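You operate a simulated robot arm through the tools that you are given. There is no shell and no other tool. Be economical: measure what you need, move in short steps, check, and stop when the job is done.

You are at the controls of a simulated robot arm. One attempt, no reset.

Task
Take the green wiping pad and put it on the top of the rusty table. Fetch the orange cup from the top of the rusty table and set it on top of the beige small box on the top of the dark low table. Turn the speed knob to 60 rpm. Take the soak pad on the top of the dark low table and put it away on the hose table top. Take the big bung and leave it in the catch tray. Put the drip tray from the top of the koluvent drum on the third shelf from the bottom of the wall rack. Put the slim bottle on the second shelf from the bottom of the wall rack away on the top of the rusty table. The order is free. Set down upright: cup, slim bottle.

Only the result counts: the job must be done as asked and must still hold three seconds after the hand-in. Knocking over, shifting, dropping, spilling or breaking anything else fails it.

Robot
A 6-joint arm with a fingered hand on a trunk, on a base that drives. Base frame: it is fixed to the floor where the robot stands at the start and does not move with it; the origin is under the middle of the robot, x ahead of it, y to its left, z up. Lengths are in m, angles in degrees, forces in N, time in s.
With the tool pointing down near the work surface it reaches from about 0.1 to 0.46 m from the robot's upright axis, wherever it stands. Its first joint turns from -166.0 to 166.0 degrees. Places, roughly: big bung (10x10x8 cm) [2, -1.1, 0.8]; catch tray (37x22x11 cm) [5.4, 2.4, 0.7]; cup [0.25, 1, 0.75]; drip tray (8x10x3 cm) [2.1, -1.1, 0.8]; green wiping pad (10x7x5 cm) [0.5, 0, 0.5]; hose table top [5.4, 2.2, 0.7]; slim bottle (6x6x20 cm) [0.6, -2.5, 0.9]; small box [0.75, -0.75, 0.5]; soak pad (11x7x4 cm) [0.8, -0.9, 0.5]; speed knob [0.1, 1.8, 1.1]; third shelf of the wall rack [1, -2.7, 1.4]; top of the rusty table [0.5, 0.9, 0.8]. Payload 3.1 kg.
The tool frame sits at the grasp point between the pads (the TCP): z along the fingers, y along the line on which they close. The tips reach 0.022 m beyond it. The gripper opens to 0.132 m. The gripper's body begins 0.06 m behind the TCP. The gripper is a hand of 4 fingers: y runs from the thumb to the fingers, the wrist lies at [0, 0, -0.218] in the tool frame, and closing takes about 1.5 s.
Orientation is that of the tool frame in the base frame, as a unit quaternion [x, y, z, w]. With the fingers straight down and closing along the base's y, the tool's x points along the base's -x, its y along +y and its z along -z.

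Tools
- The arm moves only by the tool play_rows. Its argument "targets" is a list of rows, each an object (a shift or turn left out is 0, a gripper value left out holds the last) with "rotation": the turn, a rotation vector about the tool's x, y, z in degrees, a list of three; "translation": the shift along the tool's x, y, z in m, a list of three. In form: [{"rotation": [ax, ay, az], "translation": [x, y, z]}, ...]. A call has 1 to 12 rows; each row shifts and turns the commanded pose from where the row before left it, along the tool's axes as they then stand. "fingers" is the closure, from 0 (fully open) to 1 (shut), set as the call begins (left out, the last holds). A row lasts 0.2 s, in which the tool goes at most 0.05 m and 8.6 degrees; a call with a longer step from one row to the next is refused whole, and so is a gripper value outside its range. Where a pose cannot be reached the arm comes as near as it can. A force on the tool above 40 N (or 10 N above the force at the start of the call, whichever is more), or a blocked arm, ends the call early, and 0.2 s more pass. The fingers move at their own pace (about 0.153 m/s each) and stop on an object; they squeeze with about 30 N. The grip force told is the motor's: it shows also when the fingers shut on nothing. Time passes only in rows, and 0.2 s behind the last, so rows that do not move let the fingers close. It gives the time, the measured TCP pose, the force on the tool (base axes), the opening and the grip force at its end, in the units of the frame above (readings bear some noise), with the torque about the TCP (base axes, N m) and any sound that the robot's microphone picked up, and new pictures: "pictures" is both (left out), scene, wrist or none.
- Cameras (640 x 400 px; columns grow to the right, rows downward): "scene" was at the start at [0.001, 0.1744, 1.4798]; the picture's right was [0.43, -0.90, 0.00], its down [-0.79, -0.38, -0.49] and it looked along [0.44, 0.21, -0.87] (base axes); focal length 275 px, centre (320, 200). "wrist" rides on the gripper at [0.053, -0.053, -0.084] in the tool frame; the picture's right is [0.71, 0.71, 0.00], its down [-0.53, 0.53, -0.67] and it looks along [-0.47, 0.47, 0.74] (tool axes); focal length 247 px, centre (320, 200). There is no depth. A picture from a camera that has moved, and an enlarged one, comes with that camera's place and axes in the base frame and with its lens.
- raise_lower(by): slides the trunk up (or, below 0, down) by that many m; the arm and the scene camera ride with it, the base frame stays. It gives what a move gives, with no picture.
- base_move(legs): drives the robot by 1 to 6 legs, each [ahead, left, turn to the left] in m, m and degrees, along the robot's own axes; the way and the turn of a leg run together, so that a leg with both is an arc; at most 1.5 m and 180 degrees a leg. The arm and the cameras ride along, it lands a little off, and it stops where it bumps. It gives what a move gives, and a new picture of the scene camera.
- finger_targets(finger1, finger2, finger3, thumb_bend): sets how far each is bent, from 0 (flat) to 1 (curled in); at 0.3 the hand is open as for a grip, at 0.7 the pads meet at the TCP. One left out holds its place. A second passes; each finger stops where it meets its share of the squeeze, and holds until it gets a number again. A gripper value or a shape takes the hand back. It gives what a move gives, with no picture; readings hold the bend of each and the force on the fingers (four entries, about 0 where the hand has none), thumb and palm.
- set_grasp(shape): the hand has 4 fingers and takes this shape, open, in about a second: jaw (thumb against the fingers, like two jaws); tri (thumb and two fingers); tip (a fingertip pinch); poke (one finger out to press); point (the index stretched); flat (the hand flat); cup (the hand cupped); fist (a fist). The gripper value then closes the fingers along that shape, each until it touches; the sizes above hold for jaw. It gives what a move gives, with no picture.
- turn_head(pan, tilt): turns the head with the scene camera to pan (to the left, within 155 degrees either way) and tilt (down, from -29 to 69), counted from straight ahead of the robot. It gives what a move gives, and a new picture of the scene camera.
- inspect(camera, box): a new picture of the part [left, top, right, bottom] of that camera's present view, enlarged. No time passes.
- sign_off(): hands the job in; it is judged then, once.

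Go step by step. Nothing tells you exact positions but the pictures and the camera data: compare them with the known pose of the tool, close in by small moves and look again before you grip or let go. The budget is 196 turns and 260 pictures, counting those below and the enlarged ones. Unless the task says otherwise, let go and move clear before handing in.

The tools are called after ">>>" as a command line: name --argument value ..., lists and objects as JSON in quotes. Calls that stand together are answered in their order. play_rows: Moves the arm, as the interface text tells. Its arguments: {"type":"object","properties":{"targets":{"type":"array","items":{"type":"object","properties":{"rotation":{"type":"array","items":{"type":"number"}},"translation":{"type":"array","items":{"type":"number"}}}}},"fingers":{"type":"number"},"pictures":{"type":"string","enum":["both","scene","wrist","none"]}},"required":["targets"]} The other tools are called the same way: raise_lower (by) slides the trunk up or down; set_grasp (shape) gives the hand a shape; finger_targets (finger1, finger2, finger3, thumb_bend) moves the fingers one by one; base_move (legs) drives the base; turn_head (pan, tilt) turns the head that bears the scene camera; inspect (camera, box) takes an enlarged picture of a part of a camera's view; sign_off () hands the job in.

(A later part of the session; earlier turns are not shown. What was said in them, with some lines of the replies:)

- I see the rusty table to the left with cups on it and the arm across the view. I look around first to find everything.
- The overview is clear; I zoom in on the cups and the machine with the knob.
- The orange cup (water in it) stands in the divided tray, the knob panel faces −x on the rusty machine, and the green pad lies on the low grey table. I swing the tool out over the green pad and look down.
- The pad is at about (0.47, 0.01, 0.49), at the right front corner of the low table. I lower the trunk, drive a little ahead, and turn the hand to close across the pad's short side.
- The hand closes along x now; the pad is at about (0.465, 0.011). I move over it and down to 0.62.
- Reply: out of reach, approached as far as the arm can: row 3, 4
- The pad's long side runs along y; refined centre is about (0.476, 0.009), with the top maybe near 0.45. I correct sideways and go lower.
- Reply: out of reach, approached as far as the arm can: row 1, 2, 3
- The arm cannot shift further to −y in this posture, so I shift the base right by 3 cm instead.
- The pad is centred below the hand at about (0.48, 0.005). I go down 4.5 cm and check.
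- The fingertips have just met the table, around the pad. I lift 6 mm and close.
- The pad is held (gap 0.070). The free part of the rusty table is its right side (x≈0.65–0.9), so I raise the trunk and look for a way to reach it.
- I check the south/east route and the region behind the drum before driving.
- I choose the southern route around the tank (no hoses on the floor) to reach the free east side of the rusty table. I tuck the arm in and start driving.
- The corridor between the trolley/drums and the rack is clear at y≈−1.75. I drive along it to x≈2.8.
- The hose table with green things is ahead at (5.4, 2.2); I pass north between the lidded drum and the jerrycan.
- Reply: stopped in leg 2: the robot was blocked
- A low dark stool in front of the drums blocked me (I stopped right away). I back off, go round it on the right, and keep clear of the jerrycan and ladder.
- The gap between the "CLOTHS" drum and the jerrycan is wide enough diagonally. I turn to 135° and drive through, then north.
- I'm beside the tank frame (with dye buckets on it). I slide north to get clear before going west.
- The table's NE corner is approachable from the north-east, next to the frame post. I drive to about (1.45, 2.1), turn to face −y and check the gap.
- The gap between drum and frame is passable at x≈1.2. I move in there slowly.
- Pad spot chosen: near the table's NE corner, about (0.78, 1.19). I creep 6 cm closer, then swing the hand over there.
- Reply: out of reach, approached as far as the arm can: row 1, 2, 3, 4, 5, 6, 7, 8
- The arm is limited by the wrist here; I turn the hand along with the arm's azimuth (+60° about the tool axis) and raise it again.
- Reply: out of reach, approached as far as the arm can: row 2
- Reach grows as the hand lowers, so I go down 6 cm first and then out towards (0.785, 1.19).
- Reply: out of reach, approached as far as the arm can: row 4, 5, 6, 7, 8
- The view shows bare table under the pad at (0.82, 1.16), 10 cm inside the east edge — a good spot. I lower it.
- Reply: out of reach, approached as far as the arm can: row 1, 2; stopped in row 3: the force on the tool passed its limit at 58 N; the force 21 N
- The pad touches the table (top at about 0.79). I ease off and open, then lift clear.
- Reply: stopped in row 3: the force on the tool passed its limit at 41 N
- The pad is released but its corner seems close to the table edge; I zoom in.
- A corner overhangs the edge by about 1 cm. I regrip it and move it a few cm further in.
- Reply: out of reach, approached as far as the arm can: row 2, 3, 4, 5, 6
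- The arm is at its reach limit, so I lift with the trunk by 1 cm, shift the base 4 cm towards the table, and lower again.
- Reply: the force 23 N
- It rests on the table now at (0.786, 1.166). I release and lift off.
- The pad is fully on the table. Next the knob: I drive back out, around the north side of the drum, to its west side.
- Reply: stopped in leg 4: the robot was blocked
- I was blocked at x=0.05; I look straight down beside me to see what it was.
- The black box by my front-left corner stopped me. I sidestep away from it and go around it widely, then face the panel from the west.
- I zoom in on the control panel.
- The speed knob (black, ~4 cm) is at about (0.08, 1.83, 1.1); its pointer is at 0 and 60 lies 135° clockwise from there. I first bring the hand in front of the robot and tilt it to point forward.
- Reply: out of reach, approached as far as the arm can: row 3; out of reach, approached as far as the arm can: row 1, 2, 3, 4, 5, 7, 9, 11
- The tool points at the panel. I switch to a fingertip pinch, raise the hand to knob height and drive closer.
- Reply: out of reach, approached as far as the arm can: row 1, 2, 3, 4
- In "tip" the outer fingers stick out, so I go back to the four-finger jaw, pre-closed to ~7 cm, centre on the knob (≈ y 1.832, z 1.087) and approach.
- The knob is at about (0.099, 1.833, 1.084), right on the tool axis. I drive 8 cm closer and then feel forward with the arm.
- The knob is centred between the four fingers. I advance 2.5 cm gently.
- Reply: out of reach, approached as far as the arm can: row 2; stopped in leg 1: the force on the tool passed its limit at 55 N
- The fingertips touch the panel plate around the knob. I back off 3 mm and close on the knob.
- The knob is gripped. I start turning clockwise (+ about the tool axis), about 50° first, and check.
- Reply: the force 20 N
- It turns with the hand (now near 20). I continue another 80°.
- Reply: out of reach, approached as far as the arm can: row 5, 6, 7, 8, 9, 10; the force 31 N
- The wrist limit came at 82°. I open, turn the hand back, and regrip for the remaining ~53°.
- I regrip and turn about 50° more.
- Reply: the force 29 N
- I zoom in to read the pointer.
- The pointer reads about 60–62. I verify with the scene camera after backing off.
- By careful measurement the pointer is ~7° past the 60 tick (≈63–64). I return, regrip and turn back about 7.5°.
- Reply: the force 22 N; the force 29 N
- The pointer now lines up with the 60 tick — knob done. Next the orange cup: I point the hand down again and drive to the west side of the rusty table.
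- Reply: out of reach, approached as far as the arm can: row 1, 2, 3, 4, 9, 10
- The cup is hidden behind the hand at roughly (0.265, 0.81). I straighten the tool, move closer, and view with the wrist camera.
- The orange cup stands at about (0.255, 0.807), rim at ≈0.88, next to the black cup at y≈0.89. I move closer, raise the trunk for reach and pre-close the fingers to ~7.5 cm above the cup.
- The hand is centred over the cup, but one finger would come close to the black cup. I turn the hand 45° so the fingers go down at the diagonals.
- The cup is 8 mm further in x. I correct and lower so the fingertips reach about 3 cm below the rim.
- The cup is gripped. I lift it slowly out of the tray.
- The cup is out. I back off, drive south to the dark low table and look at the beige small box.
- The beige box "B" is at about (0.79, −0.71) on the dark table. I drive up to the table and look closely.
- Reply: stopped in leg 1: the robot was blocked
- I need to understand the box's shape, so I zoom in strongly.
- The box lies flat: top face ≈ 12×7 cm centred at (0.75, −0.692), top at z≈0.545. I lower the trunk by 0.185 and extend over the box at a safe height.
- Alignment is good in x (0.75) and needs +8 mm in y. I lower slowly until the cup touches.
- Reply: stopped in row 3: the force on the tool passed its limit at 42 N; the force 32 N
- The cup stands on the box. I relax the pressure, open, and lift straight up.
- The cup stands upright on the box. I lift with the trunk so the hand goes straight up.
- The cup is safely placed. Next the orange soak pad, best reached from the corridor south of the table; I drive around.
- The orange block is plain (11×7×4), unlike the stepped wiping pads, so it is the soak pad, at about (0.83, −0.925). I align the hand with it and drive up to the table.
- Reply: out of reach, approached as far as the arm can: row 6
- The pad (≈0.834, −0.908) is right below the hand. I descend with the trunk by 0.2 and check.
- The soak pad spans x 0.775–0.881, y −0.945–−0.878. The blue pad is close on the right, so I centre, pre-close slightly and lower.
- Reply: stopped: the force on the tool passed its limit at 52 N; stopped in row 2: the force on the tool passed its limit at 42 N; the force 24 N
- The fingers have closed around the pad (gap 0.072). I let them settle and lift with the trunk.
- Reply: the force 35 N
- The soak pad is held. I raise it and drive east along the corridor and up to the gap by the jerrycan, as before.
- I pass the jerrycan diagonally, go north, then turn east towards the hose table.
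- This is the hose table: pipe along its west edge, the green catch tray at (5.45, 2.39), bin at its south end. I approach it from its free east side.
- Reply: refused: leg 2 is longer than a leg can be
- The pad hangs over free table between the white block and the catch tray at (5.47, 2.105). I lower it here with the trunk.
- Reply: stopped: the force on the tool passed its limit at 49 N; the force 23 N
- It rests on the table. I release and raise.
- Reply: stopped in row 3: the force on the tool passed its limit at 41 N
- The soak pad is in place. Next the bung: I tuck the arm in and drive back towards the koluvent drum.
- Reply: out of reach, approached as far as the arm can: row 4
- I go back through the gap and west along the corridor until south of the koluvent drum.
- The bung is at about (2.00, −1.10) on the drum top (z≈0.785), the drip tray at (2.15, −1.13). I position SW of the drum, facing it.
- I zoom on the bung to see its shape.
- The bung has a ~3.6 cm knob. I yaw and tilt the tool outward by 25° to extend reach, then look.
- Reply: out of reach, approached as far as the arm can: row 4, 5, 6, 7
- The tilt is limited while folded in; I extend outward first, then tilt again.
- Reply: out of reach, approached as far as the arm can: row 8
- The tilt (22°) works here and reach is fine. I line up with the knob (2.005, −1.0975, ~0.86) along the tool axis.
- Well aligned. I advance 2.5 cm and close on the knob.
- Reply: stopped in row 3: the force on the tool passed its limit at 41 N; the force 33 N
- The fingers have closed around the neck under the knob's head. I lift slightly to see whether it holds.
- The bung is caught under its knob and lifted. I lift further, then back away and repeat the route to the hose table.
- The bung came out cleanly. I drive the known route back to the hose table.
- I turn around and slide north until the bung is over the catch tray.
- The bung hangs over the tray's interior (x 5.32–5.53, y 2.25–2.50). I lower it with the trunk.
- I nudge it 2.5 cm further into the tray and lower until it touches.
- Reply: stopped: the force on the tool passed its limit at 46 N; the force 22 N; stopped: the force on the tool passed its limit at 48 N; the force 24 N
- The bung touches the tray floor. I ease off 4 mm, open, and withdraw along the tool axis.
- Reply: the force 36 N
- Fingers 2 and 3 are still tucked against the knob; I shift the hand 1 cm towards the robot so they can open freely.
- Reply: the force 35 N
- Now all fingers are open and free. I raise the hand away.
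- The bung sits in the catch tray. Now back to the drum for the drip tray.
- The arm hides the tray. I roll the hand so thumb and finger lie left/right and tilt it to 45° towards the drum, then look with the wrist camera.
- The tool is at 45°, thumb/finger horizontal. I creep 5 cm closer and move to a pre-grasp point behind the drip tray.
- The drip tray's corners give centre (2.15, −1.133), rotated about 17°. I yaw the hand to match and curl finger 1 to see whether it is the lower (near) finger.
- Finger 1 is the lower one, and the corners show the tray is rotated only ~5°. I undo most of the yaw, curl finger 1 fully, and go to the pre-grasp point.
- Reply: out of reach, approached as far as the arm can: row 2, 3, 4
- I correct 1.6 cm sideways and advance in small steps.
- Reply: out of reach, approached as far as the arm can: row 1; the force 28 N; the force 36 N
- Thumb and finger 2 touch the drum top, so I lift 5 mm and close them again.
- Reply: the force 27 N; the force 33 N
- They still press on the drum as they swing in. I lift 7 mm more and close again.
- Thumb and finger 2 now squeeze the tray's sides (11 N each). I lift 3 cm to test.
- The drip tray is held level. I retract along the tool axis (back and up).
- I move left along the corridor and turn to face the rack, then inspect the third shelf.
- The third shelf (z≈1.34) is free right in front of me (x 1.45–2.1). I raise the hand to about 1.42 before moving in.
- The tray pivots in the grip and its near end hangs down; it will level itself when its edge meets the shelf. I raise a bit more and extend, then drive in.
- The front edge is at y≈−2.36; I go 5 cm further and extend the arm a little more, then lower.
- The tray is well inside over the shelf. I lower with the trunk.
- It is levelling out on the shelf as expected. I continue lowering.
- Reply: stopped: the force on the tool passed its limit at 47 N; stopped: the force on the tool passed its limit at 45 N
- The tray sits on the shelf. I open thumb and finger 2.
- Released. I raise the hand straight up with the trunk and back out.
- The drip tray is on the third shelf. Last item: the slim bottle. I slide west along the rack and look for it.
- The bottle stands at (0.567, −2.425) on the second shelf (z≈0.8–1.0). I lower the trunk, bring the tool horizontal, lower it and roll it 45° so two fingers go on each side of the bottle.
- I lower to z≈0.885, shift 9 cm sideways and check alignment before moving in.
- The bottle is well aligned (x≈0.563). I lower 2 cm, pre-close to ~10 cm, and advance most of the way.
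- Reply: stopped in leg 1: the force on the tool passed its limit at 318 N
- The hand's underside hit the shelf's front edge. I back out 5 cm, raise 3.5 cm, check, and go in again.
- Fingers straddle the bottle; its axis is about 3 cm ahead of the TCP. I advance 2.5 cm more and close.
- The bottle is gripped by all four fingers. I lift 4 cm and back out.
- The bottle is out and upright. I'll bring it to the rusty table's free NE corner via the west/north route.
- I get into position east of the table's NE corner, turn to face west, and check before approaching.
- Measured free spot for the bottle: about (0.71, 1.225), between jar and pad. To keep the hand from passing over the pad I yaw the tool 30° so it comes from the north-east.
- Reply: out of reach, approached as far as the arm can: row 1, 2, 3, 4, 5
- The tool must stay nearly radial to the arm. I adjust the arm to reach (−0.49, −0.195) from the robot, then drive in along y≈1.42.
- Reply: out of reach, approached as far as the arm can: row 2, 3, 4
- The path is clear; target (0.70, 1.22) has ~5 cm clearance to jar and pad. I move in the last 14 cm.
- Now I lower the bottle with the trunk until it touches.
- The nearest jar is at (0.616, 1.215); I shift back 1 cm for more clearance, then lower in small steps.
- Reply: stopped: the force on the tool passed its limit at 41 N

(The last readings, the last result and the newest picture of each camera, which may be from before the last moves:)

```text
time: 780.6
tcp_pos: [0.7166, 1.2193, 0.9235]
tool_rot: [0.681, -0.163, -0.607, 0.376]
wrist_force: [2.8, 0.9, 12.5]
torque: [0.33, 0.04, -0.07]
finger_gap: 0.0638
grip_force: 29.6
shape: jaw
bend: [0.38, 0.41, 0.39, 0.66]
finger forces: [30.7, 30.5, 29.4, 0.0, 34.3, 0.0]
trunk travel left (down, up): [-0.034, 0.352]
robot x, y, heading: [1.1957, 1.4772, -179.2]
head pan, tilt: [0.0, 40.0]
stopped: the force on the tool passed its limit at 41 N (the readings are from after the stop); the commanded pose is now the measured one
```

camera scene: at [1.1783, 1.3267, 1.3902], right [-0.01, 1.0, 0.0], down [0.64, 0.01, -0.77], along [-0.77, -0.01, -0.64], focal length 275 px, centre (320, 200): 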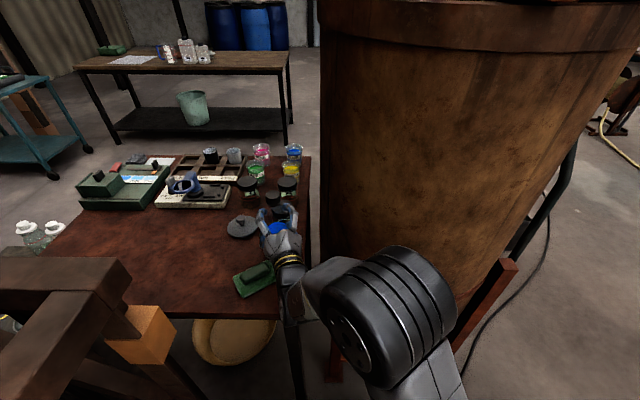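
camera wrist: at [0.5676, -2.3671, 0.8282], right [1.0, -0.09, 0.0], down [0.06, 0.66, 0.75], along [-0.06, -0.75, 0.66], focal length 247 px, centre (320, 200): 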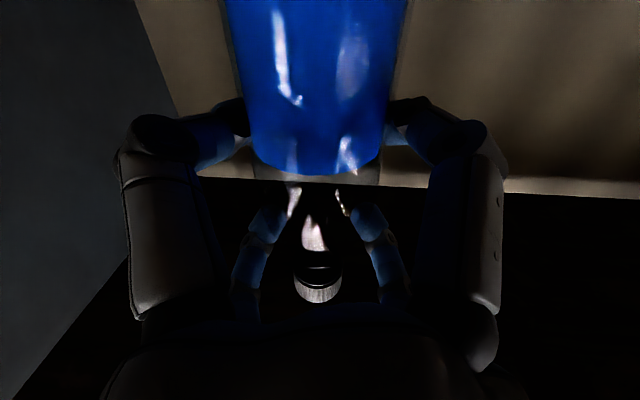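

The bottle stands on the table. I relieve the pressure slightly and open the fingers.

>>> raise_lower --by 0.005

>>> play_rows --targets '[{}, {}, {}, {}, {}]' --fingers 0.2 --pictures "none"

>>> inspect --camera "scene" --box '[200, 160, 400, 340]'

>>> inspect --camera "wrist" --box '[0, 0, 640, 400]'

```text
time: 781.2
tcp_pos: [0.7184, 1.2201, 0.9238]
tool_rot: [0.685, -0.164, -0.603, 0.374]
wrist_force: [1.0, 0.4, 1.1]
torque: [0.17, 0.05, -0.03]
finger_gap: 0.0639
grip_force: 30.3
shape: jaw
bend: [0.37, 0.41, 0.39, 0.66]
finger forces: [30.4, 29.3, 29.3, 0.0, 33.0, 0.0]
trunk travel left (down, up): [-0.039, 0.347]
robot x, y, heading: [1.1992, 1.478, -179.2]
head pan, tilt: [0.0, 40.0]
```

```text
time: 782.4
tcp_pos: [0.7171, 1.2195, 0.9263]
tool_rot: [0.685, -0.163, -0.604, 0.374]
wrist_force: [1.0, -0.5, 0.0]
torque: [-0.02, -0.02, 0.02]
finger_gap: 0.1051
grip_force: 0.0
shape: jaw
bend: [0.25, 0.25, 0.25, 0.47]
finger forces: [0.0, 0.1, 0.0, 0.0, 0.1, 0.0]
trunk travel left (down, up): [-0.039, 0.347]
robot x, y, heading: [1.1976, 1.4784, -178.8]
head pan, tilt: [0.0, 40.0]
```

```text
2.22 times, centred on (300, 250) of scene
camera zoom: at [1.1775, 1.3268, 1.3702], right [-0.01, 1.0, 0.0], down [0.64, 0.01, -0.77], along [-0.77, -0.01, -0.64], focal length 612 px, centre (364, 89)
```

zoom: 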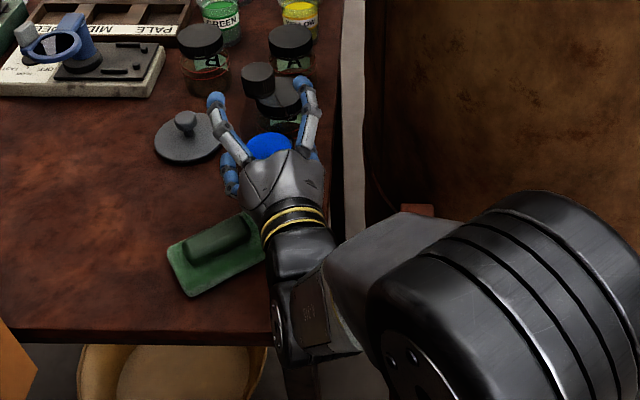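

```text
1.00 times, centred on (320, 200) of wrist (not enlarged: the box is as wide or as high as the picture)
camera zoom: at [0.7964, 1.2468, 0.8496], right [0.31, -0.95, 0.0], down [0.64, 0.21, 0.74], along [-0.7, -0.23, 0.68], focal length 247 px, centre (320, 200)
```

zoom: 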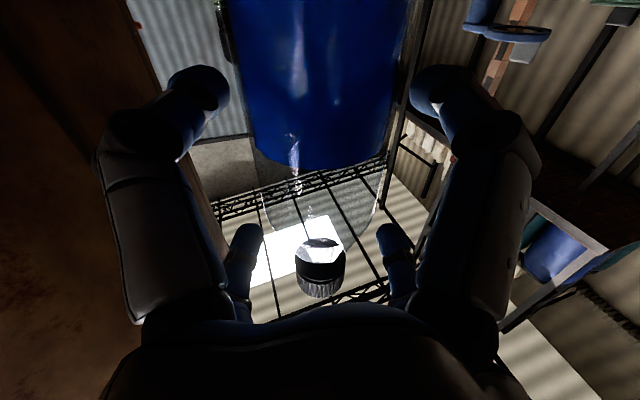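

The bottle stands free. I open fully and withdraw along the tool axis with the arm.

>>> play_rows --targets '[{}, {}, {"translation": [0, 0, -0.015]}, {"translation": [0, 0, -0.02]}, {"translation": [0, 0, -0.02]}, {"translation": [0, 0, -0.025]}, {"translation": [0, 0, -0.025]}]' --fingers 0.05 --pictures "both"

```text
time: 784.0
tcp_pos: [0.8166, 1.2522, 0.9242]
tool_rot: [0.684, -0.163, -0.604, 0.374]
wrist_force: [0.1, 1.0, -0.1]
torque: [0.02, -0.01, 0.03]
finger_gap: 0.1253
grip_force: 0.0
shape: jaw
bend: [0.26, 0.26, 0.26, 0.26]
finger forces: [0.0, 0.0, 0.0, 0.0, 0.0, 0.0]
trunk travel left (down, up): [-0.039, 0.347]
robot x, y, heading: [1.1984, 1.4737, -179.0]
head pan, tilt: [0.0, 40.0]
camera scene: at [1.1777, 1.3269, 1.3702], right [-0.01, 1.0, 0.0], down [0.64, 0.01, -0.77], along [-0.77, -0.01, -0.64], focal length 275 px, centre (320, 200)
camera wrist: at [0.8958, 1.2789, 0.8492], right [0.31, -0.95, 0.0], down [0.64, 0.21, 0.74], along [-0.7, -0.23, 0.68], focal length 247 px, centre (320, 200)
```

scene: 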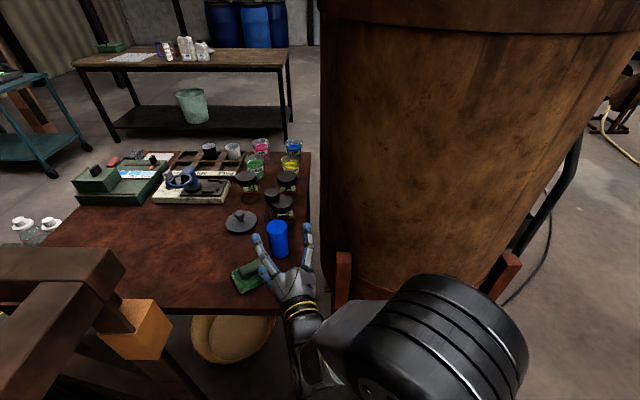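
wrist: 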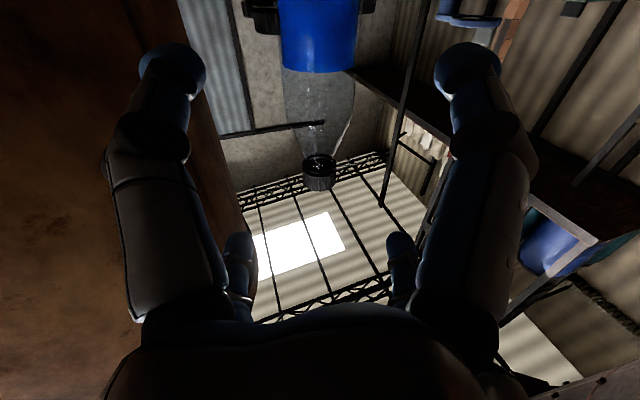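

The bottle stands upright on the table. I back away and take a final look.

>>> base_move --legs '[[-0.35, 0, 0]]'

>>> inspect --camera "scene" --box '[180, 80, 400, 260]'

```text
time: 786.3
tcp_pos: [1.1713, 1.2552, 0.9236]
tool_rot: [0.685, -0.164, -0.605, 0.372]
wrist_force: [0.1, 0.9, 0.6]
torque: [0.01, -0.01, -0.02]
finger_gap: 0.1254
grip_force: 0.0
shape: jaw
bend: [0.26, 0.26, 0.26, 0.26]
finger forces: [0.0, 0.0, 0.0, 0.0, 0.0, 0.0]
trunk travel left (down, up): [-0.039, 0.347]
robot x, y, heading: [1.5508, 1.483, -179.3]
head pan, tilt: [0.0, 40.0]
camera scene: at [1.5328, 1.3315, 1.3702], right [-0.01, 1.0, 0.0], down [0.64, 0.01, -0.77], along [-0.77, -0.01, -0.64], focal length 275 px, centre (320, 200)
```

scene: 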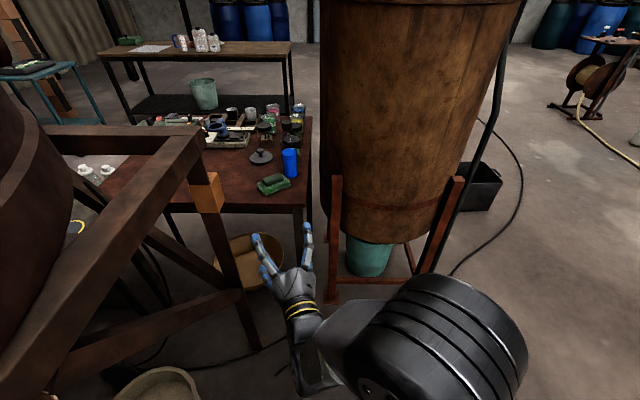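

```text
2.22 times, centred on (290, 170) of scene
camera zoom: at [1.5328, 1.3315, 1.3702], right [-0.01, 1.0, 0.0], down [0.64, 0.01, -0.77], along [-0.77, -0.01, -0.64], focal length 612 px, centre (387, 267)
```

zoom: 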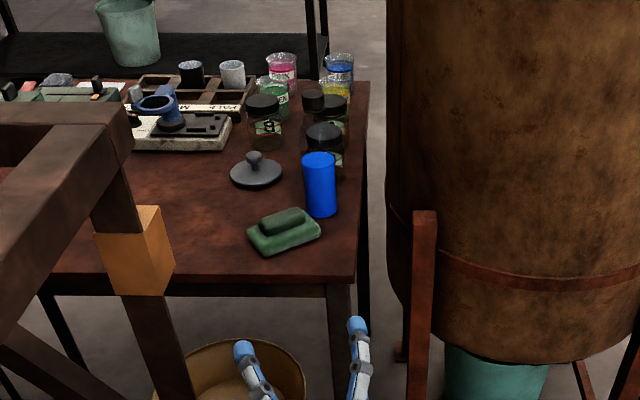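

The wiping pad and the slim bottle are on the rusty table. The cup stands on the box, the knob is at 60, the soak pad is on the hose table top, the bung is in the catch tray and the drip tray is on the third shelf. I hand in now.

>>> sign_off

```text
The job is handed in.
```

I handed the job in with all seven tasks done, but the robot bumped into four things on the way.

| Item | Where it is now |
|---|---|
| Green wiping pad | Rusty table, near its north-east corner |
| Orange cup | Upright on the beige small box |
| Speed knob | Pointer on the 60 mark, to within about 2 rpm by eye |
| Soak pad | Hose table top |
| Big bung | Catch tray |
| Drip tray | Third shelf of the wall rack |
| Slim bottle | Upright on the rusty table |

- **Soak pad identity:** I took the plain orange block on the dark low table to be the soak pad, from its shape and rough position. Nothing on it confirmed this.
- **Bumps:** The base touched a low stool by the drums, the black box on the floor by the knob panel, and the dark low table. The hand also hit the front edge of the second rack shelf with a brief force of 318 N. The bottle there stayed standing. I saw no sign that the stool, box or table had moved, but I did not measure them afterwards.
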